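You operate a simulated robot arm through the tools that you are given. There is no shell and no other tool. Be economical: measure what you need, move in short steps, check, and stop when the job is done.

Carry out the task below with a simulated two-armed robot. There is one attempt and no reset: what you move stays moved.

## Task
Switch the television off, unplug it and wipe the dusty patch off its screen.
Fine: in that order; stand the white plug in the plug rest; put the cloth back. What is to be rubbed or washed off counts as gone when no trace of it is left.

Only the result counts: the job must be done as asked and must still hold three seconds after the hand-in. Knocking over, shifting, dropping, spilling or breaking anything else fails it. Flat cloth is picked up by pressing the open fingertips on it (5 to 10 N) and closing them slowly along it; thin cloth reads only 2 to 8 mm in the jaws.

## Robot
Two 7-joint arms with fingered hands on one trunk that stands fixed in place. Base frame: the origin is at the foot of the trunk, x ahead of it, y to its left, z up. Units: m, degrees, N and s.
The left shoulder is at [0.07, 0.145, 1.277], the right one opposite. With the tool pointing down near the work surface each hand reaches from about 0.42 to 0.78 m from the base axis, measured 20 degrees to its own side. Payload 3.5 kg a hand.
Tool frame (each hand has its own): the origin (TCP) lies between the finger pads and is the grasp point; the fingertips stand 0.025 m ahead of it; z points along the fingers, y is the line along which they close. Largest opening 0.088 m; the body of the gripper starts 0.029 m behind the TCP. The gripper is a hand of 4 fingers: y runs from the thumb to the fingers, the wrist lies at [-0.013, -0.097, -0.162] in the tool frame, and closing takes about 1.5 s.
Orientation is that of the tool frame in the base frame, as [roll, pitch, yaw] about the fixed x, y, z axes, in that order (R = Rz(yaw) Ry(pitch) Rx(roll)). With the fingers straight down and the wrist toward the robot, the tool's x, y and z point along [0, 1, 0], [1, 0, 0] and [0, 0, -1] of the base frame.

## Interface
- The arms move only by the tool arm_command. It takes "left_steps", "right_steps" or both (then of equal length, played together; a hand with none holds still); each is a list that holds one entry, the list of rows, each a list of 6 numbers: the shift along the tool's x, y, z in m, then the turn, a rotation vector about the tool's x, y, z in degrees. In form: [[[x, y, z, wx, wy, wz], ...]]. A call has 1 to 10 rows; each row is the pose to reach, as a shift and turn from the pose commanded when the call began, along the tool's axes at that moment. "left_claw" and "right_claw" are, for a hand that has rows, the gripper command, from -1 (shut) to 1 (fully open), values between in proportion, set as the call begins (left out, the last holds). Rows are played at 5 a second. More than 0.05 m and 8.6 degrees between two rows, or a gripper value outside its range, and nothing of the call is played. Where a pose cannot be reached the arm comes as near as it can. A force on the tool above 40 N (or 10 N above the force at the start of the call, whichever is more), or a blocked arm, ends the call early, and 0.2 s more pass. The fingers move at their own pace (about 0.045 m/s each) and stop on an object; they squeeze with about 21 N. The grip force told is the motor's: it shows also when the fingers shut on nothing. Time passes only in rows, and 0.2 s behind the last, so rows that repeat a pose let the fingers close. It gives the time, the measured TCP pose, the force on the tool (base axes), the opening and the grip force at its end, in the units of the frame above (readings bear some noise), with the torque about the TCP (base axes, N m) and any sound that the robot's microphone picked up, and new pictures: "show" is both (left out), scene, wrist or none (wrist: the cameras of the hands that moved).
- Cameras (640 x 400 px; columns grow to the right, rows downward): "scene" is now at [0.1284, 0.0372, 1.5948]; the picture's right is [0.41, -0.91, 0.00], its down [-0.53, -0.24, -0.81] and it looks along [0.74, 0.33, -0.58] (base axes); focal length 258 px, centre (320, 200). "left" rides on the left gripper at [-0.064, -0.083, -0.098] in its tool frame; the picture's right is [-0.62, -0.37, 0.69], its down [0.71, -0.63, 0.30] and it looks along [0.33, 0.68, 0.65] (tool axes); focal length 265 px, centre (320, 200). "right" rides on the right gripper at [0.064, -0.083, -0.098] in its tool frame; the picture's right is [-0.62, 0.37, -0.69], its down [-0.71, -0.63, 0.30] and it looks along [-0.33, 0.68, 0.65] (tool axes); focal length 265 px, centre (320, 200).
- lift_body(by): slides the trunk up (or, below 0, down) by that many m; the arms and the scene camera ride with it, the base frame stays. It gives what a move gives, with no picture.
- move_fingers(index, middle, ring, thumb_bend, thumb_turn, hand): sets how far each is bent, from 0 (flat) to 1 (curled in); at 0.3 the hand is open as for a grip, at 0.7 the pads meet at the TCP. One left out holds its place. A second passes; each finger stops where it meets its share of the squeeze, and holds until it gets a number again. A gripper value or a shape takes the hand back. It gives what a move gives, with no picture; readings hold the bend of each and the force on the fingers (four entries, about 0 where the hand has none), thumb and palm. thumb_turn goes from beside the hand (0) to across from the fingers (1), as for a grip.
- hand_shape(shape, hand): the hand has 4 fingers and takes this shape, open, in about a second: jaw (thumb against the fingers, like two jaws); tri (thumb and two fingers); tip (a fingertip pinch); poke (one finger out to press); point (the index stretched); flat (the hand flat); cup (the hand cupped); fist (a fist). The gripper value then closes the fingers along that shape, each until it touches; the sizes above hold for jaw. It gives what a move gives, with no picture.
- aim_head(pan, tilt): turns the head with the scene camera to pan (to the left, within 86 degrees either way) and tilt (down, from -29 to 69), counted from straight ahead of the robot. It gives what a move gives, and a new picture of the scene camera.
- probe_pixels(camera, pixels): for up to 12 pixels [column, row] of the newest picture of that camera ("zoom" is the newest enlarged one), the place [x, y, z] in the base frame of the surface seen there, good to about 0.002 m. No time passes.
- enlarge(camera, box): a new picture of the part [left, top, right, bottom] of that camera's present view, enlarged. No time passes.
- close_job(): hands the job in; it is judged then, once.

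Go step by step. Measure first, check grasps and placings, and put right what went wrong. The budget is 80 turns and 200 pictures, counting those below and the enlarged ones. Unless the task says otherwise, let go and move clear before handing in, and close with one line.

The tools are called as a command line: name --argument value ..., lists and objects as JSON in quotes. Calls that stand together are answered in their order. arm_command: Moves the arms, as the interface text tells. Its arguments: {"type":"object","properties":{"left_steps":{"type":"array"},"left_claw":{"type":"number"},"right_steps":{"type":"array"},"right_claw":{"type":"number"},"show":{"type":"string","enum":["both","scene","wrist","none"]}},"required":[]} The other tools are called the same way: lift_body (by) slides the trunk up or down; hand_shape (shape, hand) gives the hand a shape; move_fingers (index, middle, ring, thumb_bend, thumb_turn, hand) moves the fingers one by one; aim_head (pan, tilt) turns the head that bears the scene camera; probe_pixels (camera, pixels) gives the place of the surface under pixels of a picture; enlarge (camera, box) takes an enlarged picture of a part of a camera's view; close_job () hands the job in.

At the start:

```text
t: 0.0
left_position: [0.3734, 0.4137, 1.4522]
left_tool_rot: [180.0, 0.0, 89.9]
left_force: [0.6, -0.1, 0.8]
left_wrist_torque: [-0.03, -0.01, 0.01]
left_grip_width: 0.0879
left_gripper_force: 0.0
left_shape: jaw
left_bend: [0.3, 0.3, 0.3, 0.3, 0.98]
left_finger forces: [0.1, 0.0, 0.0, 0.1, 0.0, 0.1]
right_position: [0.4681, 0.029, 1.3858]
right_tool_rot: [180.0, 0.0, 90.0]
right_force: [0.5, -0.2, 0.1]
right_wrist_torque: [0.01, -0.02, 0.02]
right_grip_width: 0.0878
right_gripper_force: 0.0
right_shape: jaw
right_bend: [0.3, 0.3, 0.3, 0.3, 0.98]
right_finger forces: [0.1, 0.0, 0.1, 0.0, 0.0, 0.0]
trunk travel left (down, up): [-0.84, 0.0]
head pan, tilt: [24.1, 35.6]
```

scene: 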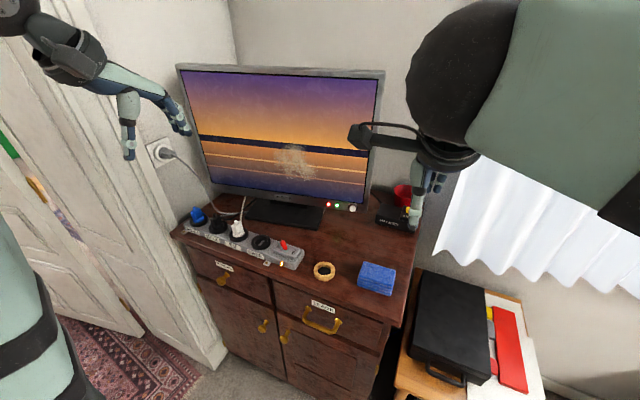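
right: 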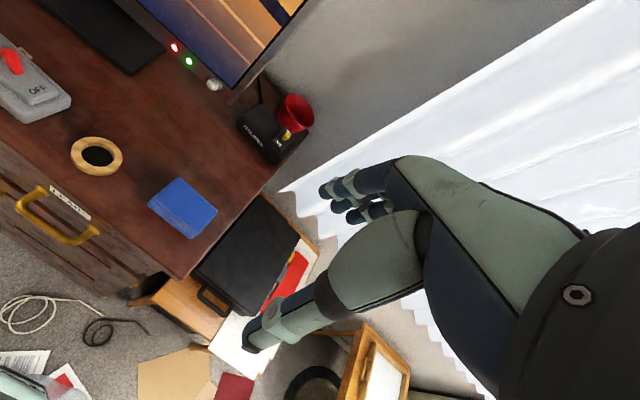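
left: 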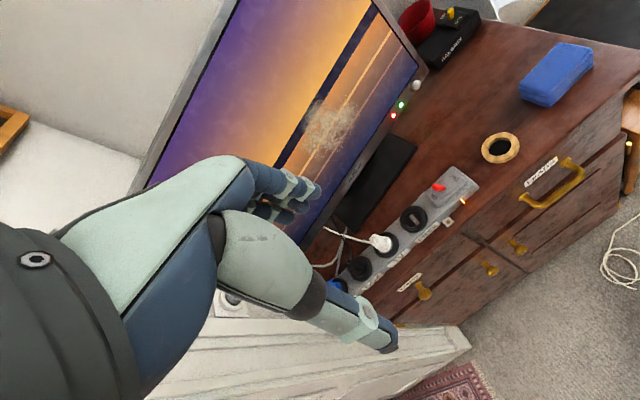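

The scene shows a TV with buttons at about (330-352,207), a power strip with a white plug at (238,232), a blue cloth at (376,278) and a ring at (324,270). I'll enlarge these areas and measure.

enlarge --camera "scene" --box '[170, 190, 310, 278]'

enlarge --camera "scene" --box '[300, 180, 440, 300]'

probe_pixels --camera "scene" --pixels '[[328, 205], [337, 206], [352, 209], [238, 228], [238, 240], [324, 264], [324, 270], [376, 278], [360, 288], [390, 293], [394, 269], [364, 263]]'

probe_pixels --camera "scene" --pixels '[[182, 70], [380, 76], [364, 202], [218, 185], [292, 162], [276, 160], [312, 160], [295, 145], [295, 180], [283, 245], [197, 215], [262, 242]]'

```text
4.55 times, centred on (240, 234) of scene
```

zoom: 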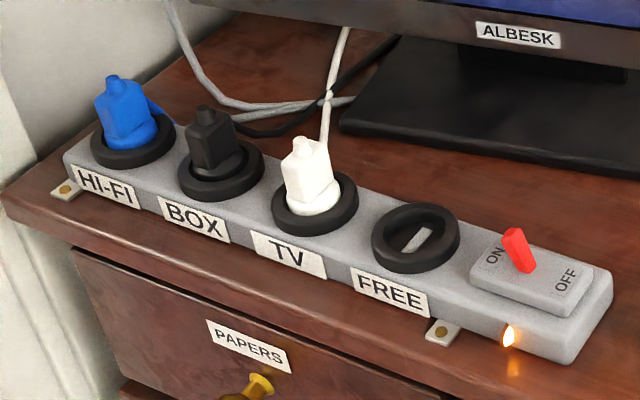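

```text
3.33 times, centred on (370, 240) of scene
```

zoom: 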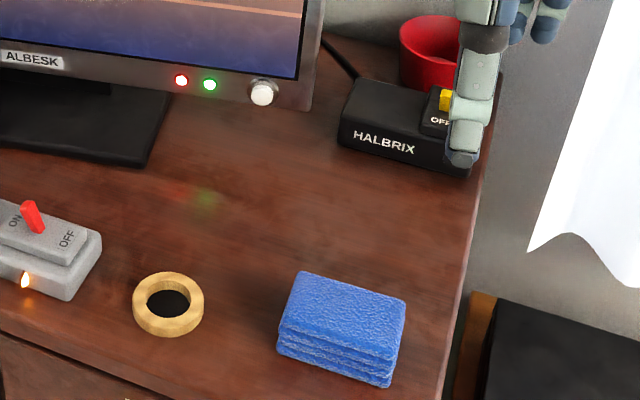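

```text
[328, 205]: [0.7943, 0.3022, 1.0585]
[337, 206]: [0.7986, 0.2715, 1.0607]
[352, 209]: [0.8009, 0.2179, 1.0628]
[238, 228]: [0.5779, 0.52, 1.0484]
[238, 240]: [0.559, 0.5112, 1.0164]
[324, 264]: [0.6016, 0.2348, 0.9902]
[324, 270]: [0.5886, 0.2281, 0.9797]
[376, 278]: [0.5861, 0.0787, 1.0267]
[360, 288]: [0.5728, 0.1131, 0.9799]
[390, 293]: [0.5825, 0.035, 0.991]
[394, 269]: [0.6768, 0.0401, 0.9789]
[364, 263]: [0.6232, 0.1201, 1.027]
```

```text
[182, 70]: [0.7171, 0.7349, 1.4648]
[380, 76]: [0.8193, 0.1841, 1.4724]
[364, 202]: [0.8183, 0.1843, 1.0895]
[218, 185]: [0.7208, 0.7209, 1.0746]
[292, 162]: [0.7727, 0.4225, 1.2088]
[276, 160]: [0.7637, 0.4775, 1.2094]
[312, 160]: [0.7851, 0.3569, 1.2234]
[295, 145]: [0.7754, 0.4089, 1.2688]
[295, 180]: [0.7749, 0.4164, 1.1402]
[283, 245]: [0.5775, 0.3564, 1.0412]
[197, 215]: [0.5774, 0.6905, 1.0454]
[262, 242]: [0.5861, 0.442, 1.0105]
```

I need a closer view of the TV controls at (328-352,207) and the ring and cloth.

enlarge --camera "scene" --box '[315, 190, 371, 225]'

enlarge --camera "right" --box '[150, 30, 246, 90]'

enlarge --camera "left" --box '[300, 60, 440, 148]'

```text
11.43 times, centred on (343, 208) of scene
```

zoom: 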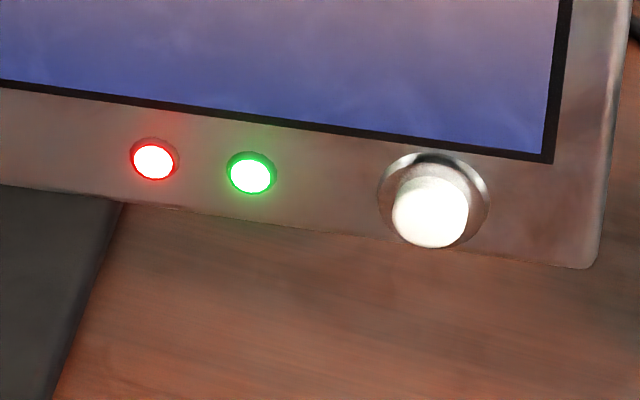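

```text
6.67 times, centred on (198, 60) of right
```

zoom: 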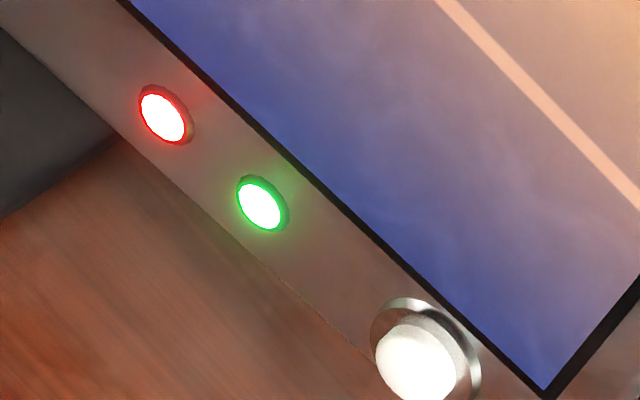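

```text
4.55 times, centred on (370, 104) of left
```

zoom: 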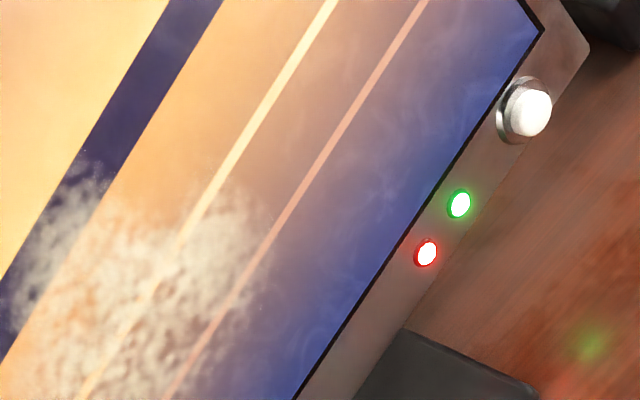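

White button at the right of the bezel is the power push button (lamp red/green beside it are separate). I set the right hand to poke, measure the button, and rotate clear of the table.

probe_pixels --camera "zoom" --pixels '[[532, 112], [505, 118], [460, 204], [426, 252], [20, 290], [240, 280], [100, 180], [140, 350]]'

hand_shape --hand "right" --shape "poke"

arm_command --right_steps '[[[0, 0, 0, 0, 0, -5.2], [0, 0, 0, 0, 0, -10.5]]]' --show "none"

arm_command --right_steps '[[[0, 0, 0, -8, 0, 0], [0, 0, 0, -16, 0, 0], [0, 0, 0, -24, 0, 0], [0, 0, 0, -32, 0, 0], [0, 0, 0, -40, 0, 0], [0, 0, 0, -45, 0, 0], [0, 0, 0, -45, 0, 0]]]'

```text
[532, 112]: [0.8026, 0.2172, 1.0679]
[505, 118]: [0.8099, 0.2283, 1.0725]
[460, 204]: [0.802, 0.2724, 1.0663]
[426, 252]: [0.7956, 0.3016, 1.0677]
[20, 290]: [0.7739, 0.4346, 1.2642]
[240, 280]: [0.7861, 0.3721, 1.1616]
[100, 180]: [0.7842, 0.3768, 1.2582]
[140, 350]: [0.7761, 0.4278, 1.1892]
```

```text
t: 0.9
left_position: [0.3721, 0.4142, 1.4515]
left_tool_rot: [180.0, -0.1, 90.0]
left_force: [-1.1, -0.6, -0.2]
left_wrist_torque: [-0.02, -0.03, 0.0]
left_grip_width: 0.0879
left_gripper_force: 0.1
left_shape: jaw
left_bend: [0.3, 0.3, 0.3, 0.3, 0.98]
left_finger forces: [0.0, 0.0, 0.0, 0.0, 0.0, 0.0]
right_position: [0.4664, 0.0295, 1.3857]
right_tool_rot: [-180.0, 0.0, 90.0]
right_force: [1.2, -0.3, 0.0]
right_wrist_torque: [-0.02, 0.02, 0.01]
right_grip_width: 0.0
right_gripper_force: 0.0
right_shape: poke
right_bend: [0.7, 0.7, 0.99, 1.0, 1.0]
right_finger forces: [0.0, 0.0, 0.1, 0.0, 0.0, 0.0]
trunk travel left (down, up): [-0.84, 0.0]
head pan, tilt: [24.1, 35.6]
```

```text
t: 1.5
left_position: [0.3719, 0.4135, 1.4519]
left_tool_rot: [-179.9, -0.1, 90.1]
left_force: [-0.4, 0.3, -0.5]
left_wrist_torque: [0.0, -0.05, 0.04]
left_grip_width: 0.0875
left_gripper_force: 0.1
left_shape: jaw
left_bend: [0.3, 0.3, 0.3, 0.3, 0.98]
left_finger forces: [0.1, 0.0, 0.1, 0.0, 0.0, 0.0]
right_position: [0.4668, 0.0279, 1.3862]
right_tool_rot: [-179.8, 0.0, 100.6]
right_force: [0.2, -0.3, 0.2]
right_wrist_torque: [-0.01, 0.03, 0.01]
right_grip_width: 0.0
right_gripper_force: 0.1
right_shape: poke
right_bend: [0.7, 0.7, 0.99, 1.0, 1.0]
right_finger forces: [0.0, 0.0, 0.1, 0.0, 0.0, 0.0]
trunk travel left (down, up): [-0.84, 0.0]
head pan, tilt: [24.1, 35.6]
```

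```text
t: 3.1
left_position: [0.3718, 0.4134, 1.4514]
left_tool_rot: [179.9, 0.0, 90.0]
left_force: [1.1, 0.7, 0.5]
left_wrist_torque: [-0.01, -0.04, 0.01]
left_grip_width: 0.0877
left_gripper_force: 0.1
left_shape: jaw
left_bend: [0.3, 0.3, 0.3, 0.3, 0.98]
left_finger forces: [0.1, 0.0, 0.0, 0.0, 0.0, 0.0]
right_position: [0.4682, 0.0285, 1.3862]
right_tool_rot: [135.0, -0.1, 100.6]
right_force: [0.0, 0.3, -0.2]
right_wrist_torque: [-0.03, 0.02, -0.01]
right_grip_width: 0.0
right_gripper_force: 0.1
right_shape: poke
right_bend: [0.7, 0.7, 0.99, 1.0, 1.0]
right_finger forces: [0.0, 0.0, 0.0, 0.0, 0.1, 0.0]
trunk travel left (down, up): [-0.84, 0.0]
head pan, tilt: [24.1, 35.6]
```

scene: 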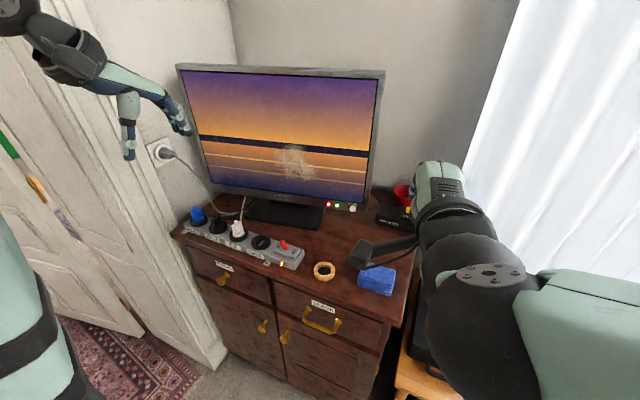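
right: 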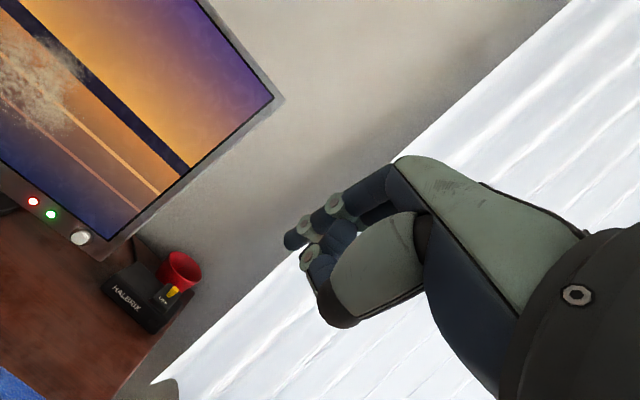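

The poke shape is on; the fingertip appears near (295,240) in the right picture. I'll zoom and probe where it is.

enlarge --camera "right" --box '[260, 150, 460, 340]'

probe_pixels --camera "right" --pixels '[[290, 240], [303, 226], [306, 258], [320, 290], [335, 205], [345, 322], [365, 185]]'

```text
2.11 times, centred on (360, 245) of right
```

zoom: 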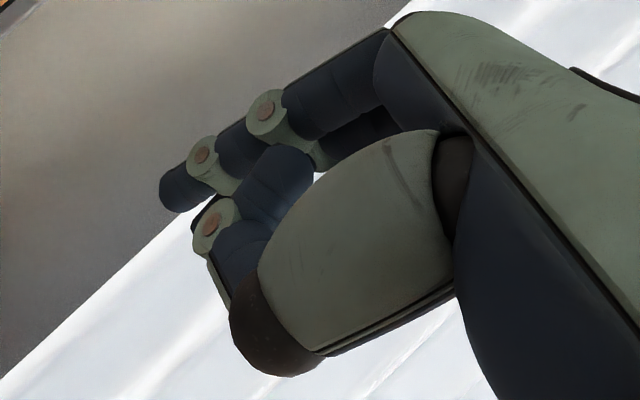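

```text
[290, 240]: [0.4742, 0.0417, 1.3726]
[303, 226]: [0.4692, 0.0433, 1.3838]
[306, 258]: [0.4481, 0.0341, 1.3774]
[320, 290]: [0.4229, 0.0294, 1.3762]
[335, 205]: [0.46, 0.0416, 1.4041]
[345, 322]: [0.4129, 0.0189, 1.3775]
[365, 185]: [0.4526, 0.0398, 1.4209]
```

The index tip is ≈0.02 ahead of the TCP. I move it to a standoff ~6 cm before the button (about [0.80,0.217,1.065]) and check the black box's height.

probe_pixels --camera "right" --pixels '[[130, 275], [172, 292], [80, 238], [180, 265], [150, 325], [102, 285]]'

arm_command --right_steps '[[[0.0125, -0.002, 0.0418, 0, 0, 0], [0.025, -0.004, 0.0836, 0, 0, 0], [0.0376, -0.006, 0.1255, 0, 0, 0], [0.05, -0.008, 0.1673, 0, 0, 0], [0.0627, -0.01, 0.209, 0, 0, 0], [0.075, -0.012, 0.251, 0, 0, 0], [0.0877, -0.014, 0.2927, 0, 0, 0], [0.1002, -0.016, 0.3346, 0, 0, 0], [0.1128, -0.018, 0.3764, 0, 0, 0]]]'

```text
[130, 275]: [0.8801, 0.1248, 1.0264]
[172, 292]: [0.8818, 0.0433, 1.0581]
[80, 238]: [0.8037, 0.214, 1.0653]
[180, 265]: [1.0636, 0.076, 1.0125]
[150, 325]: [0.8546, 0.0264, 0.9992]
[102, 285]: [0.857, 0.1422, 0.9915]
```

```text
t: 5.1
left_position: [0.375, 0.4145, 1.4513]
left_tool_rot: [-179.9, 0.1, 90.0]
left_force: [-0.6, 0.3, 0.5]
left_wrist_torque: [-0.03, 0.02, 0.01]
left_grip_width: 0.0875
left_gripper_force: 0.1
left_shape: jaw
left_bend: [0.3, 0.3, 0.3, 0.3, 0.98]
left_finger forces: [0.0, 0.1, 0.0, 0.0, 0.0, 0.0]
right_position: [0.6964, 0.1842, 1.1064]
right_tool_rot: [135.1, -0.4, 100.3]
right_force: [-0.2, 0.0, -0.5]
right_wrist_torque: [-0.01, 0.02, 0.0]
right_grip_width: 0.0
right_gripper_force: 0.1
right_shape: poke
right_bend: [0.7, 0.7, 0.99, 1.0, 1.0]
right_finger forces: [0.1, 0.0, 0.0, 0.0, 0.0, 0.1]
trunk travel left (down, up): [-0.84, 0.0]
head pan, tilt: [24.1, 35.6]
```

scene: 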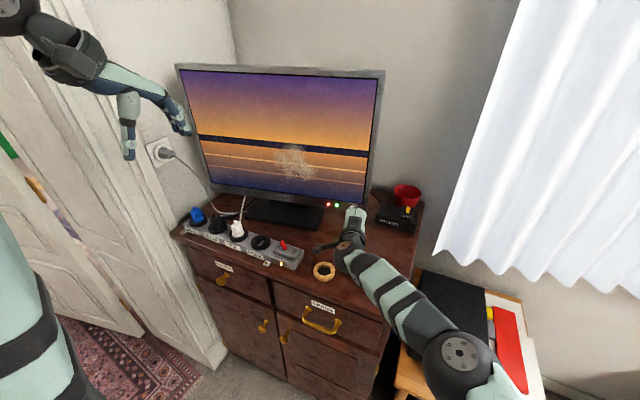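
right: 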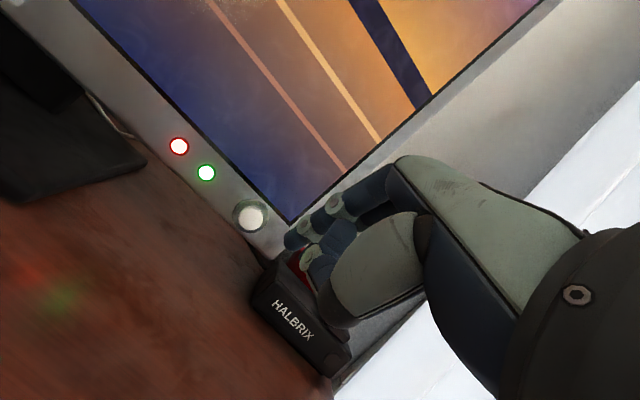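

The hand is ~10 cm before the button (button at (252,216), fingertip at (292,238)). I probe both for the final offset.

probe_pixels --camera "right" --pixels '[[252, 217], [245, 225], [262, 210], [236, 206], [266, 232], [290, 240], [303, 226]]'

enlarge --camera "right" --box '[200, 170, 360, 270]'

```text
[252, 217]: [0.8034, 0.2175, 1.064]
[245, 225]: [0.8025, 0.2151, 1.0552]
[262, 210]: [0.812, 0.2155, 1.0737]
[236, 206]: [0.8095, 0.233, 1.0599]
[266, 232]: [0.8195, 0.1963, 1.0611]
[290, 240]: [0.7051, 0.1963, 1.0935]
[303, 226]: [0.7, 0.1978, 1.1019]
```

```text
4.00 times, centred on (280, 220) of right
```

zoom: 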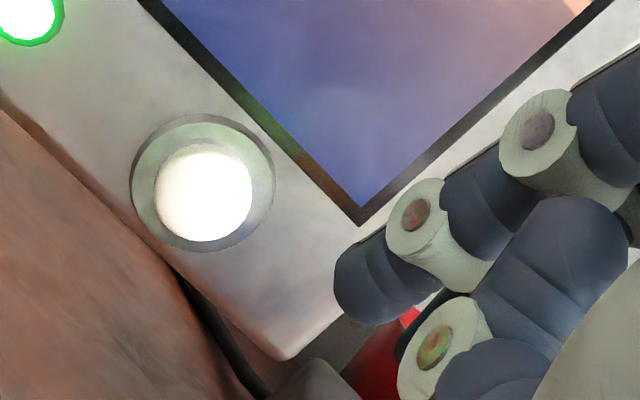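

Button centre is [0.803,0.216,1.064]. I line the tip up 2.5 cm before it.

arm_command --right_steps '[[[0.0057, 0.0115, 0.031, 0, 0, 0], [0.0114, 0.023, 0.0619, 0, 0, 0], [0.0114, 0.023, 0.0619, 0, 0, 0]]]' --show "wrist"

enlarge --camera "right" --box '[200, 170, 360, 270]'

probe_pixels --camera "right" --pixels '[[290, 240], [303, 226]]'

```text
t: 5.9
left_position: [0.3724, 0.4136, 1.4508]
left_tool_rot: [-180.0, -0.1, 90.0]
left_force: [-0.9, -0.3, -0.5]
left_wrist_torque: [0.03, 0.04, -0.04]
left_grip_width: 0.0876
left_gripper_force: 0.0
left_shape: jaw
left_bend: [0.3, 0.3, 0.3, 0.3, 0.98]
left_finger forces: [0.1, 0.0, 0.1, 0.1, 0.1, 0.0]
right_position: [0.6962, 0.1855, 1.107]
right_tool_rot: [135.1, 0.0, 100.4]
right_force: [0.1, -0.1, -0.1]
right_wrist_torque: [0.03, 0.03, 0.01]
right_grip_width: 0.0
right_gripper_force: 0.1
right_shape: poke
right_bend: [0.7, 0.7, 0.99, 1.0, 1.0]
right_finger forces: [0.0, 0.1, 0.1, 0.0, 0.1, 0.1]
right hand out of reach, approached as far as the arm can: row 1, 2, 3
trunk travel left (down, up): [-0.84, 0.0]
head pan, tilt: [24.1, 35.6]
```

right: 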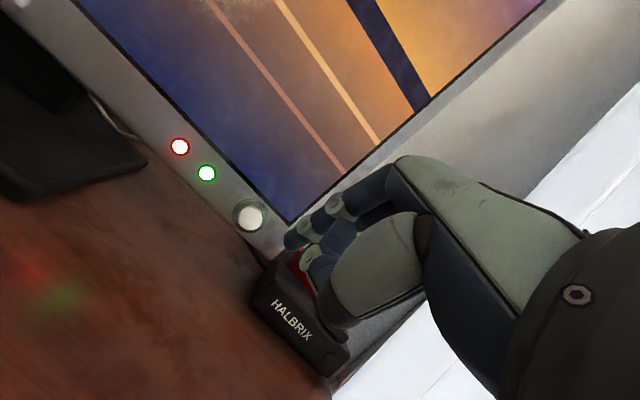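

```text
4.00 times, centred on (280, 220) of right
```

zoom: 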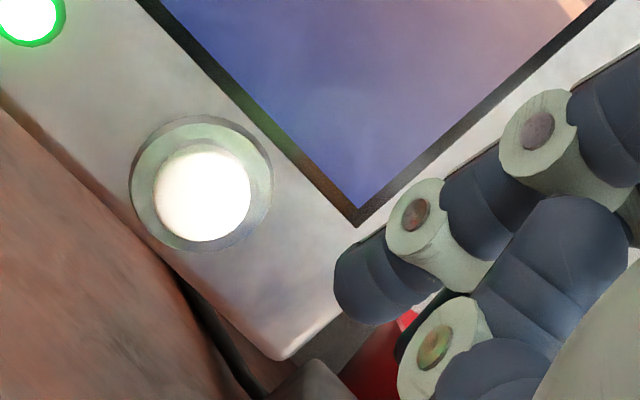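

```text
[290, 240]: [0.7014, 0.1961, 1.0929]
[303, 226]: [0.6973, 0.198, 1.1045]
```

The reach ended short (shoulder too high). I back off and up, then lower the trunk 0.15 m.

arm_command --right_steps '[[[0, 0.01, -0.045, 0, 0, 0], [0, 0.04, -0.09, 0, 0, 0], [0, 0.07, -0.13, 0, 0, 0], [0, 0.07, -0.13, 0, 0, 0]]]' --show "none"

```text
refused: row 2 steps farther than a row can; nothing moved
```

arm_command --right_steps '[[[0, 0.01, -0.04, 0, 0, 0], [0, 0.035, -0.075, 0, 0, 0], [0, 0.06, -0.11, 0, 0, 0], [0, 0.075, -0.13, 0, 0, 0], [0, 0.075, -0.13, 0, 0, 0]]]' --show "none"

```text
t: 7.1
left_position: [0.3721, 0.4138, 1.4513]
left_tool_rot: [180.0, 0.0, 90.0]
left_force: [0.2, 0.4, 0.5]
left_wrist_torque: [-0.01, -0.03, -0.04]
left_grip_width: 0.0875
left_gripper_force: 0.1
left_shape: jaw
left_bend: [0.3, 0.3, 0.3, 0.3, 0.98]
left_finger forces: [0.0, 0.1, 0.0, 0.0, 0.1, 0.0]
right_position: [0.6601, 0.1774, 1.2535]
right_tool_rot: [135.1, -0.1, 100.6]
right_force: [0.8, -0.8, -0.8]
right_wrist_torque: [0.05, 0.0, -0.03]
right_grip_width: 0.0
right_gripper_force: 0.0
right_shape: poke
right_bend: [0.7, 0.7, 0.99, 1.0, 1.0]
right_finger forces: [0.0, 0.0, 0.0, 0.1, 0.0, 0.0]
trunk travel left (down, up): [-0.84, 0.0]
head pan, tilt: [24.1, 35.6]
```

The hand is at [0.660,0.177,1.2535], clear above the table. Lowering the trunk by 0.15 m.

lift_body --by -0.15

```text
t: 8.8
left_position: [0.3716, 0.4125, 1.3006]
left_tool_rot: [179.9, 0.0, 89.9]
left_force: [0.0, 0.2, -0.3]
left_wrist_torque: [-0.01, 0.01, 0.01]
left_grip_width: 0.0873
left_gripper_force: 0.1
left_shape: jaw
left_bend: [0.3, 0.3, 0.3, 0.3, 0.98]
left_finger forces: [0.0, 0.0, 0.0, 0.0, 0.1, 0.0]
right_position: [0.6605, 0.1771, 1.1023]
right_tool_rot: [135.0, 0.0, 100.4]
right_force: [-0.2, -0.7, 1.5]
right_wrist_torque: [-0.05, -0.01, 0.05]
right_grip_width: 0.0
right_gripper_force: 0.0
right_shape: poke
right_bend: [0.7, 0.7, 0.99, 1.0, 1.0]
right_finger forces: [0.0, 0.0, 0.0, 0.0, 0.1, 0.1]
trunk travel left (down, up): [-0.69, 0.15]
head pan, tilt: [24.1, 35.6]
```

Now to the standoff 2.5 cm before the button.

arm_command --right_steps '[[[0.0038, 0.0175, 0.0283, 0, 0, 0], [0.0077, 0.035, 0.0567, 0, 0, 0], [0.0115, 0.0525, 0.085, 0, 0, 0], [0.0115, 0.0525, 0.085, 0, 0, 0]]]' --show "wrist"

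enlarge --camera "right" --box '[220, 180, 348, 260]'

probe_pixels --camera "right" --pixels '[[290, 240], [303, 226]]'

```text
t: 9.8
left_position: [0.3728, 0.4141, 1.3013]
left_tool_rot: [180.0, -0.1, 90.0]
left_force: [-0.1, 0.8, 0.1]
left_wrist_torque: [0.0, 0.01, 0.0]
left_grip_width: 0.0875
left_gripper_force: 0.0
left_shape: jaw
left_bend: [0.3, 0.3, 0.3, 0.3, 0.98]
left_finger forces: [0.0, 0.1, 0.1, 0.0, 0.0, 0.1]
right_position: [0.7126, 0.185, 1.0895]
right_tool_rot: [135.1, 0.0, 100.6]
right_force: [-0.2, -0.4, 0.0]
right_wrist_torque: [-0.04, -0.03, -0.04]
right_grip_width: 0.0001
right_gripper_force: 0.1
right_shape: poke
right_bend: [0.7, 0.7, 0.99, 1.0, 1.0]
right_finger forces: [0.0, 0.1, 0.0, 0.1, 0.0, 0.1]
right hand out of reach, approached as far as the arm can: row 2, 3, 4
trunk travel left (down, up): [-0.69, 0.15]
head pan, tilt: [24.1, 35.6]
```

right: 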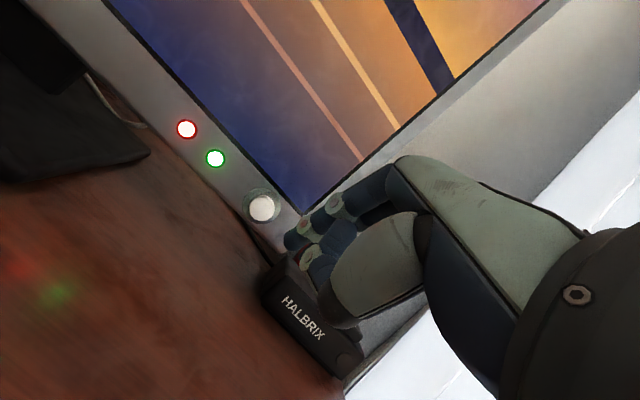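

```text
5.00 times, centred on (284, 220) of right
```

zoom: 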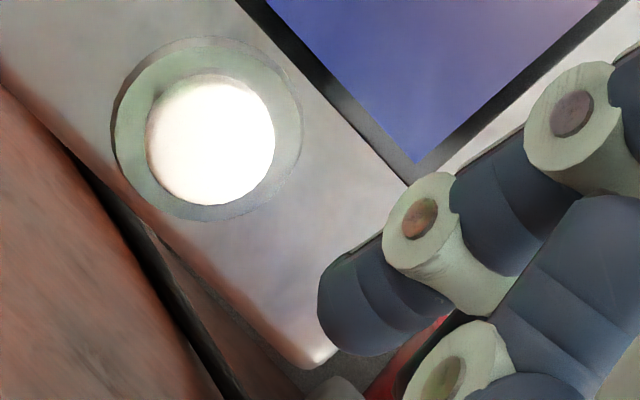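

```text
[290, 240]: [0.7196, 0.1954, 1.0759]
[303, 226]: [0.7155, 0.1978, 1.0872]
```

The right arm cannot reach the button; the left shoulder is much closer in line with it. I retract the right arm and put the left hand in poke shape.

arm_command --right_steps '[[[-0.005, 0.025, -0.03, 0, 0, 0], [-0.025, 0.02, -0.065, 0, 0, 0], [-0.045, 0.01, -0.1, 0, 0, 0], [-0.065, 0.0, -0.135, 0, 0, 0], [-0.085, -0.01, -0.17, 0, 0, 0], [-0.105, -0.02, -0.205, 0, 0, 0], [-0.125, -0.03, -0.24, 0, 0, 0], [-0.145, -0.045, -0.275, 0, 0, 0], [-0.165, -0.055, -0.31, 0, 0, 0], [-0.18, -0.07, -0.345, 0, 0, 0]]]' --show "none"

hand_shape --hand "left" --shape "poke"

arm_command --left_steps '[[[0, 0, 0, -8, 0, 0], [0, 0, 0, -16, 0, 0], [0, 0, 0, -24, 0, 0], [0, 0, 0, -32, 0, 0], [0, 0, 0, -40, 0, 0], [0, 0, 0, -45, 0, 0], [0, 0, 0, -45, 0, 0]]]'

```text
t: 12.1
left_position: [0.3699, 0.4126, 1.3023]
left_tool_rot: [179.8, -0.1, 90.2]
left_force: [0.1, -1.0, 1.0]
left_wrist_torque: [0.02, -0.01, 0.01]
left_grip_width: 0.0877
left_gripper_force: 0.1
left_shape: jaw
left_bend: [0.3, 0.3, 0.3, 0.3, 0.98]
left_finger forces: [0.0, 0.1, 0.0, 0.1, 0.1, 0.0]
right_position: [0.4513, -0.05, 1.2846]
right_tool_rot: [135.0, 0.0, 100.4]
right_force: [0.2, 0.6, 1.2]
right_wrist_torque: [-0.02, -0.02, -0.03]
right_grip_width: 0.0001
right_gripper_force: 0.1
right_shape: poke
right_bend: [0.7, 0.7, 0.99, 1.0, 1.0]
right_finger forces: [0.0, 0.0, 0.0, 0.1, 0.0, 0.1]
trunk travel left (down, up): [-0.69, 0.15]
head pan, tilt: [24.1, 35.6]
```

```text
t: 12.9
left_position: [0.372, 0.4138, 1.3006]
left_tool_rot: [-180.0, 0.0, 90.1]
left_force: [0.0, -0.4, 0.0]
left_wrist_torque: [-0.01, 0.01, -0.03]
left_grip_width: 0.0
left_gripper_force: 0.1
left_shape: poke
left_bend: [0.7, 0.7, 0.99, 1.0, 1.0]
left_finger forces: [0.1, 0.0, 0.0, 0.1, 0.0, 0.0]
right_position: [0.455, -0.0476, 1.2843]
right_tool_rot: [135.1, 0.0, 100.5]
right_force: [-0.1, 0.7, 0.4]
right_wrist_torque: [0.04, 0.01, 0.02]
right_grip_width: 0.0
right_gripper_force: 0.1
right_shape: poke
right_bend: [0.7, 0.7, 0.99, 1.0, 1.0]
right_finger forces: [0.0, 0.0, 0.1, 0.1, 0.0, 0.0]
trunk travel left (down, up): [-0.69, 0.15]
head pan, tilt: [24.1, 35.6]
```

```text
t: 14.6
left_position: [0.3998, 0.4131, 1.2968]
left_tool_rot: [135.0, -0.1, 90.2]
left_force: [0.1, 0.9, -0.4]
left_wrist_torque: [0.02, 0.01, 0.0]
left_grip_width: 0.0001
left_gripper_force: 0.0
left_shape: poke
left_bend: [0.7, 0.7, 0.99, 1.0, 1.0]
left_finger forces: [0.1, 0.0, 0.1, 0.0, 0.0, 0.0]
left hand out of reach, approached as far as the arm can: row 4, 5, 6, 7
right_position: [0.4536, -0.0479, 1.2853]
right_tool_rot: [135.1, -0.1, 100.6]
right_force: [-0.1, 0.2, -0.4]
right_wrist_torque: [-0.02, 0.03, -0.01]
right_grip_width: 0.0
right_gripper_force: 0.0
right_shape: poke
right_bend: [0.7, 0.7, 0.99, 1.0, 1.0]
right_finger forces: [0.0, 0.0, 0.1, 0.1, 0.0, 0.0]
trunk travel left (down, up): [-0.69, 0.15]
head pan, tilt: [24.1, 35.6]
```

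scene: 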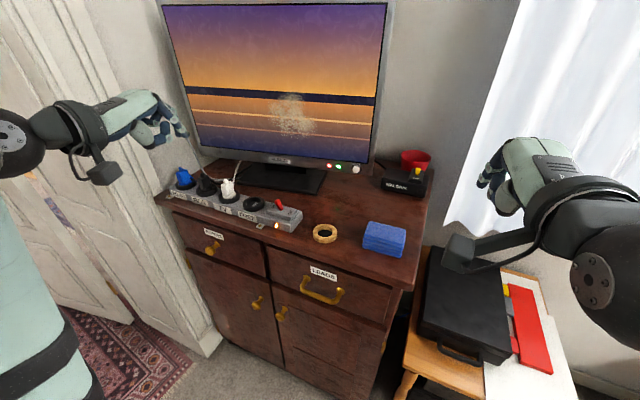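
left: 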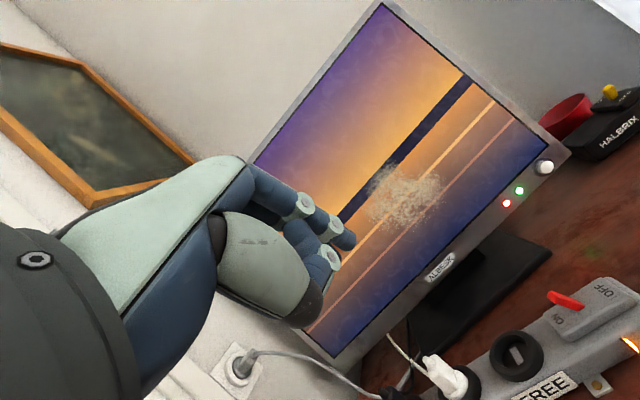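

The left hand is tilted properly at [0.400,0.413,1.297]. I move it in front of the button area, still high.

arm_command --left_steps '[[[-0.028, 0.0104, 0.03, 0, 0, 0], [-0.0555, 0.0208, 0.06, 0, 0, 0], [-0.083, 0.0312, 0.09, 0, 0, 0], [-0.111, 0.0416, 0.12, 0, 0, 0], [-0.139, 0.052, 0.15, 0, 0, 0], [-0.166, 0.0624, 0.18, 0, 0, 0], [-0.194, 0.0728, 0.21, 0, 0, 0], [-0.194, 0.0728, 0.21, 0, 0, 0]]]' --show "none"

arm_command --left_steps '[[[0, 0.003, 0.046, 0, 0, 0], [0, 0.006, 0.092, 0, 0, 0], [0, 0.009, 0.138, 0, 0, 0], [0, 0.0127, 0.185, 0, 0, 0], [0, 0.0127, 0.185, 0, 0, 0]]]'

```text
t: 16.4
left_position: [0.6012, 0.2203, 1.2032]
left_tool_rot: [134.9, 0.0, 90.1]
left_force: [-0.5, 0.8, -0.3]
left_wrist_torque: [0.0, -0.01, 0.03]
left_grip_width: 0.0
left_gripper_force: 0.1
left_shape: poke
left_bend: [0.7, 0.7, 0.99, 1.0, 1.0]
left_finger forces: [0.0, 0.1, 0.1, 0.0, 0.1, 0.0]
right_position: [0.4542, -0.0477, 1.284]
right_tool_rot: [135.1, 0.1, 100.4]
right_force: [-0.2, -1.0, -0.8]
right_wrist_torque: [0.04, 0.0, 0.0]
right_grip_width: 0.0001
right_gripper_force: 0.0
right_shape: poke
right_bend: [0.7, 0.7, 0.99, 1.0, 1.0]
right_finger forces: [0.0, 0.0, 0.0, 0.1, 0.1, 0.0]
trunk travel left (down, up): [-0.69, 0.15]
head pan, tilt: [24.1, 35.6]
```

```text
t: 17.6
left_position: [0.7386, 0.2188, 1.0808]
left_tool_rot: [135.0, -0.1, 90.1]
left_force: [-0.9, -0.6, -0.4]
left_wrist_torque: [-0.01, 0.02, 0.03]
left_grip_width: 0.0
left_gripper_force: 0.1
left_shape: poke
left_bend: [0.7, 0.7, 0.99, 1.0, 1.0]
left_finger forces: [0.1, 0.0, 0.0, 0.0, 0.0, 0.0]
right_position: [0.454, -0.0482, 1.2844]
right_tool_rot: [134.9, 0.0, 100.5]
right_force: [-0.1, 0.4, 0.5]
right_wrist_torque: [-0.04, 0.01, 0.0]
right_grip_width: 0.0001
right_gripper_force: 0.1
right_shape: poke
right_bend: [0.7, 0.7, 0.99, 1.0, 1.0]
right_finger forces: [0.1, 0.1, 0.0, 0.1, 0.1, 0.0]
trunk travel left (down, up): [-0.69, 0.15]
head pan, tilt: [24.1, 35.6]
```

scene: 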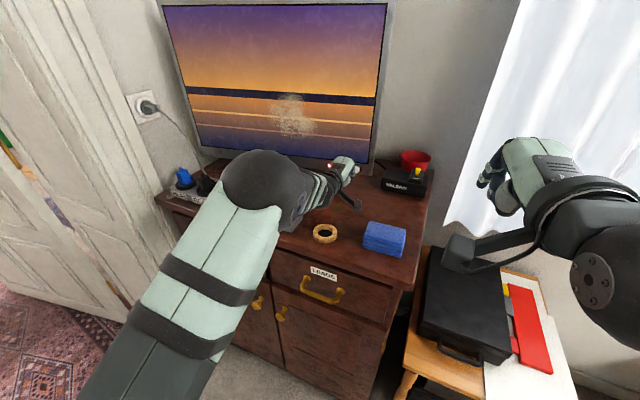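
left: 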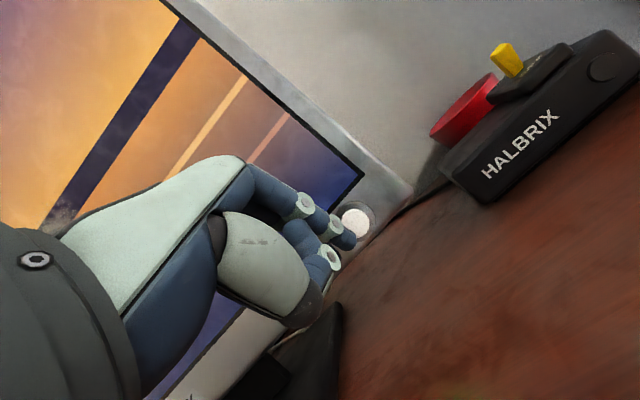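

Reached the standoff; tip at (347,240), button at (355,222). I probe both.

probe_pixels --camera "left" --pixels '[[348, 241], [340, 225], [356, 222], [364, 214]]'

enlarge --camera "left" --box '[290, 180, 418, 260]'

```text
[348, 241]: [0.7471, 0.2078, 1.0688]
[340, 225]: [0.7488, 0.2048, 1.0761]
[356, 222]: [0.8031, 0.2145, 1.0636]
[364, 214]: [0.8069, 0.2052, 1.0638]
```

```text
5.00 times, centred on (354, 220) of left
```

zoom: 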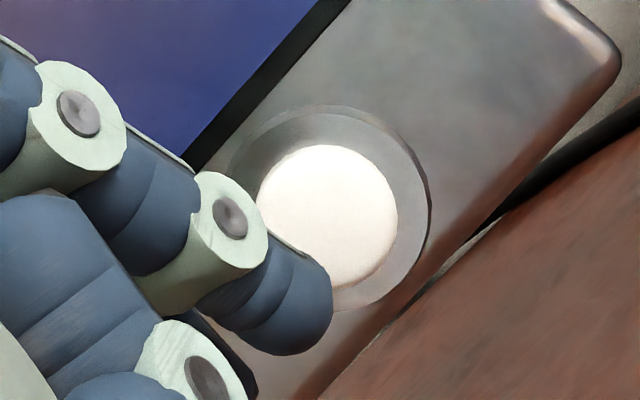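

Alignment looks good (tip y≈0.216, z≈1.066). I advance forward slowly, watching force and sound.

arm_command --left_steps '[[[0, 0.0106, 0.0106, 0, 0, 0], [0, 0.0212, 0.0212, 0, 0, 0], [0, 0.0255, 0.0255, 0, 0, 0], [0, 0.028, 0.028, 0, 0, 0], [0, 0.0305, 0.0305, 0, 0, 0], [0, 0.0325, 0.0325, 0, 0, 0], [0, 0.034, 0.034, 0, 0, 0]]]' --show "wrist"

enlarge --camera "left" --box '[290, 180, 418, 260]'

```text
t: 19.1
left_position: [0.7866, 0.2215, 1.0797]
left_tool_rot: [135.0, -0.1, 90.2]
left_force: [-3.6, 0.0, 0.5]
left_wrist_torque: [0.01, 0.07, 0.02]
left_grip_width: 0.0
left_gripper_force: 0.0
left_shape: poke
left_bend: [0.7, 0.7, 0.99, 1.0, 1.0]
left_finger forces: [0.4, 2.9, 0.0, 0.1, 0.1, 0.0]
right_position: [0.4536, -0.0472, 1.2851]
right_tool_rot: [135.0, 0.1, 100.5]
right_force: [-1.1, 0.3, -0.3]
right_wrist_torque: [0.01, -0.01, 0.01]
right_grip_width: 0.0
right_gripper_force: 0.0
right_shape: poke
right_bend: [0.7, 0.7, 0.99, 1.0, 1.0]
right_finger forces: [0.1, 0.0, 0.0, 0.0, 0.0, 0.0]
trunk travel left (down, up): [-0.69, 0.15]
head pan, tilt: [24.1, 35.6]
heard: click
```

left: 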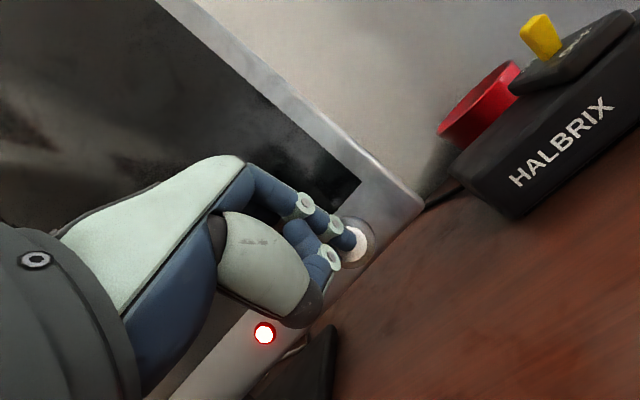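

```text
5.00 times, centred on (354, 220) of left
```

zoom: 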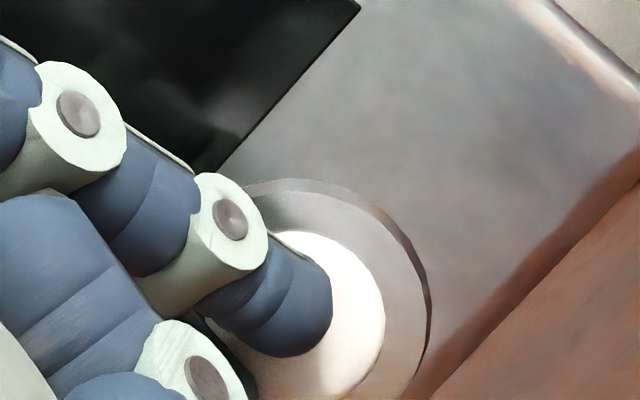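

Click heard, screen is dark, so the TV is off. I retract back and up, then inspect the plug.

arm_command --left_steps '[[[0, -0.021, -0.021, 0, 0, 0], [0, -0.0424, -0.0424, 0, 0, 0], [0, -0.017, -0.075, 0, 0, 0], [0, 0.01, -0.11, 0, 0, 0], [0.04, 0.015, -0.13, 0, 0, 0], [0.08, 0.015, -0.155, 0, 0, 0], [0.12, 0.015, -0.18, 0, 0, 0], [0.155, 0.01, -0.21, 0, 0, 0], [0.19, 0.0, -0.235, 0, 0, 0], [0.22, 0.0, -0.26, 0, 0, 0]]]' --show "none"

arm_command --left_steps '[[[0, 0, 0, 8, 0, 0], [0, 0, 0, 16, 0, 0], [0, 0, 0, 24, 0, 0], [0, 0, 0, 32, 0, 0], [0, 0, 0, 40, 0, 0], [0, 0, 0, 45, 0, 0], [0, 0, 0, 45, 0, 0]]]' --left_claw 1 --show "none"

hand_shape --hand "left" --shape "jaw"

aim_head --pan 32 --tilt 40

```text
t: 21.4
left_position: [0.6008, 0.4416, 1.2626]
left_tool_rot: [134.9, -0.1, 90.1]
left_force: [0.3, 0.4, -0.2]
left_wrist_torque: [-0.01, -0.01, 0.03]
left_grip_width: 0.0
left_gripper_force: 0.0
left_shape: poke
left_bend: [0.7, 0.7, 0.99, 1.0, 1.0]
left_finger forces: [0.0, 0.0, 0.0, 0.1, 0.2, 0.0]
right_position: [0.4531, -0.0462, 1.2857]
right_tool_rot: [135.1, 0.1, 100.5]
right_force: [-0.6, -0.4, 0.2]
right_wrist_torque: [0.01, 0.01, -0.02]
right_grip_width: 0.0002
right_gripper_force: 0.0
right_shape: poke
right_bend: [0.7, 0.7, 0.99, 1.0, 1.0]
right_finger forces: [0.0, 0.1, 0.0, 0.0, 0.0, 0.1]
trunk travel left (down, up): [-0.69, 0.15]
head pan, tilt: [24.1, 35.6]
```

```text
t: 22.9
left_position: [0.6014, 0.4406, 1.2634]
left_tool_rot: [179.9, 0.0, 90.1]
left_force: [0.1, 0.3, -0.7]
left_wrist_torque: [-0.01, 0.0, -0.02]
left_grip_width: 0.0001
left_gripper_force: 0.1
left_shape: poke
left_bend: [0.7, 0.7, 0.99, 1.0, 1.0]
left_finger forces: [0.1, 0.0, 0.1, 0.0, 0.1, 0.0]
right_position: [0.4536, -0.049, 1.2846]
right_tool_rot: [135.1, 0.0, 100.5]
right_force: [0.9, -0.2, 0.3]
right_wrist_torque: [-0.01, -0.03, 0.02]
right_grip_width: 0.0003
right_gripper_force: 0.0
right_shape: poke
right_bend: [0.7, 0.7, 0.99, 1.0, 1.0]
right_finger forces: [0.0, 0.0, 0.1, 0.0, 0.1, 0.1]
trunk travel left (down, up): [-0.69, 0.15]
head pan, tilt: [24.1, 35.6]
```

```text
t: 23.9
left_position: [0.6029, 0.4396, 1.2629]
left_tool_rot: [-180.0, 0.0, 90.0]
left_force: [0.1, 0.2, 0.3]
left_wrist_torque: [0.01, 0.0, 0.01]
left_grip_width: 0.088
left_gripper_force: 0.1
left_shape: jaw
left_bend: [0.3, 0.3, 0.3, 0.3, 0.98]
left_finger forces: [0.1, 0.1, 0.0, 0.0, 0.0, 0.2]
right_position: [0.4541, -0.0482, 1.2844]
right_tool_rot: [135.1, 0.0, 100.6]
right_force: [-0.6, -0.5, 0.1]
right_wrist_torque: [-0.04, 0.03, -0.05]
right_grip_width: 0.0
right_gripper_force: 0.0
right_shape: poke
right_bend: [0.7, 0.7, 0.99, 1.0, 1.0]
right_finger forces: [0.1, 0.0, 0.1, 0.0, 0.1, 0.1]
trunk travel left (down, up): [-0.69, 0.15]
head pan, tilt: [24.1, 35.6]
```

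```text
t: 24.5
left_position: [0.6033, 0.4409, 1.264]
left_tool_rot: [-180.0, 0.0, 90.0]
left_force: [0.6, -0.9, 0.8]
left_wrist_torque: [0.03, 0.01, 0.01]
left_grip_width: 0.088
left_gripper_force: 0.1
left_shape: jaw
left_bend: [0.3, 0.3, 0.3, 0.3, 0.98]
left_finger forces: [0.0, 0.0, 0.0, 0.1, 0.1, 0.0]
right_position: [0.4541, -0.0482, 1.2831]
right_tool_rot: [135.1, 0.0, 100.6]
right_force: [-0.6, 0.2, 0.0]
right_wrist_torque: [0.02, -0.03, -0.03]
right_grip_width: 0.0001
right_gripper_force: 0.0
right_shape: poke
right_bend: [0.7, 0.7, 0.99, 1.0, 1.0]
right_finger forces: [0.0, 0.1, 0.0, 0.0, 0.0, 0.0]
trunk travel left (down, up): [-0.69, 0.15]
head pan, tilt: [32.0, 40.0]
```

scene: 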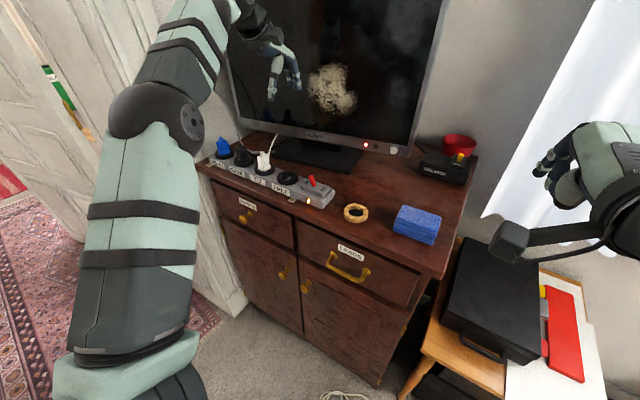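

The TV is dark. Now a close look at plug, strip and ring.

enlarge --camera "scene" --box '[200, 120, 344, 210]'

enlarge --camera "left" --box '[0, 0, 640, 400]'

enlarge --camera "scene" --box '[320, 185, 464, 275]'

```text
4.44 times, centred on (272, 165) of scene
```

zoom: 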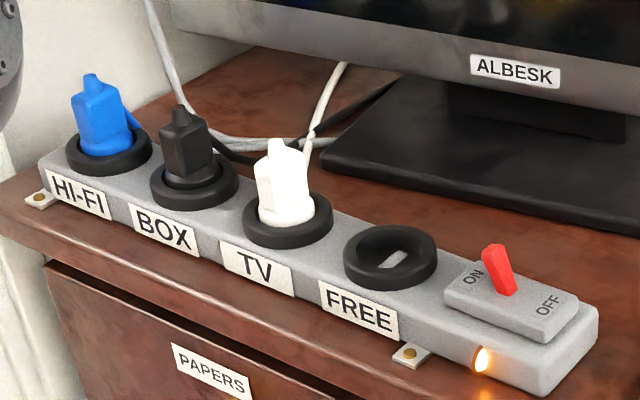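

```text
1.00 times, centred on (320, 200) of left (not enlarged: the box is as wide or as high as the picture)
```

zoom: 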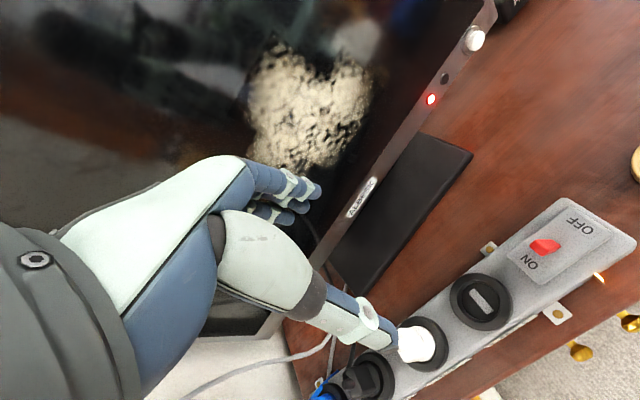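

```text
4.44 times, centred on (392, 230) of scene
```

zoom: 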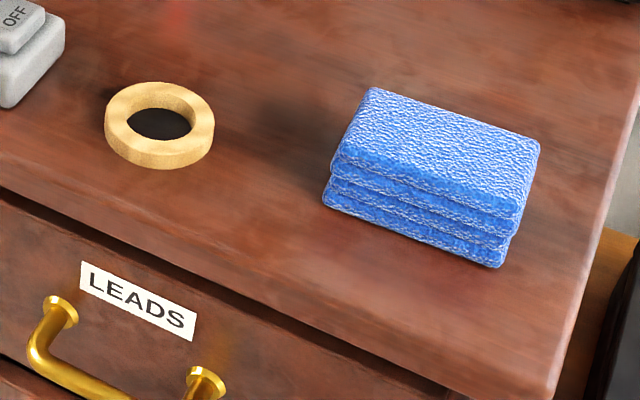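

The cord leaves the back of the plug at mid-height. I take a tight zoom and probe the plug's extent and neighbours.

enlarge --camera "scene" --box '[225, 130, 305, 180]'

probe_pixels --camera "zoom" --pixels '[[235, 135], [310, 160], [250, 210], [280, 240], [310, 270], [275, 155], [370, 130], [395, 90], [230, 300], [350, 300], [100, 170], [490, 260]]'

probe_pixels --camera "left" --pixels '[[418, 333], [400, 335], [432, 345], [415, 360], [420, 322], [447, 345], [375, 375], [357, 375], [480, 300], [636, 163]]'

```text
8.00 times, centred on (265, 155) of scene
```

zoom: 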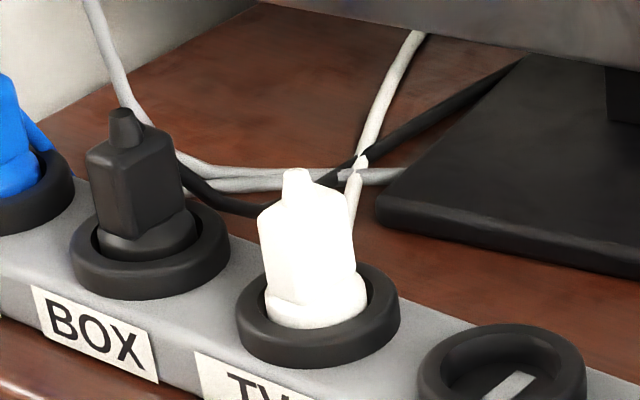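

```text
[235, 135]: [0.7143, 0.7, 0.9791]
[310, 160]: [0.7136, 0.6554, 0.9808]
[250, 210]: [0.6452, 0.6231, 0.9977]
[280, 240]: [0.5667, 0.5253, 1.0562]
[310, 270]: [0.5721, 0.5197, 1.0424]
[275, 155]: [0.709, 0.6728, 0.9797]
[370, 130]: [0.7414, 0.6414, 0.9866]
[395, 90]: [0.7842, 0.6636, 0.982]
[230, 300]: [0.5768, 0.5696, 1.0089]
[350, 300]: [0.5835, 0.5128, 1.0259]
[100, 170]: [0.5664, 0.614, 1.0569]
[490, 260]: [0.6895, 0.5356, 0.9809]
```

```text
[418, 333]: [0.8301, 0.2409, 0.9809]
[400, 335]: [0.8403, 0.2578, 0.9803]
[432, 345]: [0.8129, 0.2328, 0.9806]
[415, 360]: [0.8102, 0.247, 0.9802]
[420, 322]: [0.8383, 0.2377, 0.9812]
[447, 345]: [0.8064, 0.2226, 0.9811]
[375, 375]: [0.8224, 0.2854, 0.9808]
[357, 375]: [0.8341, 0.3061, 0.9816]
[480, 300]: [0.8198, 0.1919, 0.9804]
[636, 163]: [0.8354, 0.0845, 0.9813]
```

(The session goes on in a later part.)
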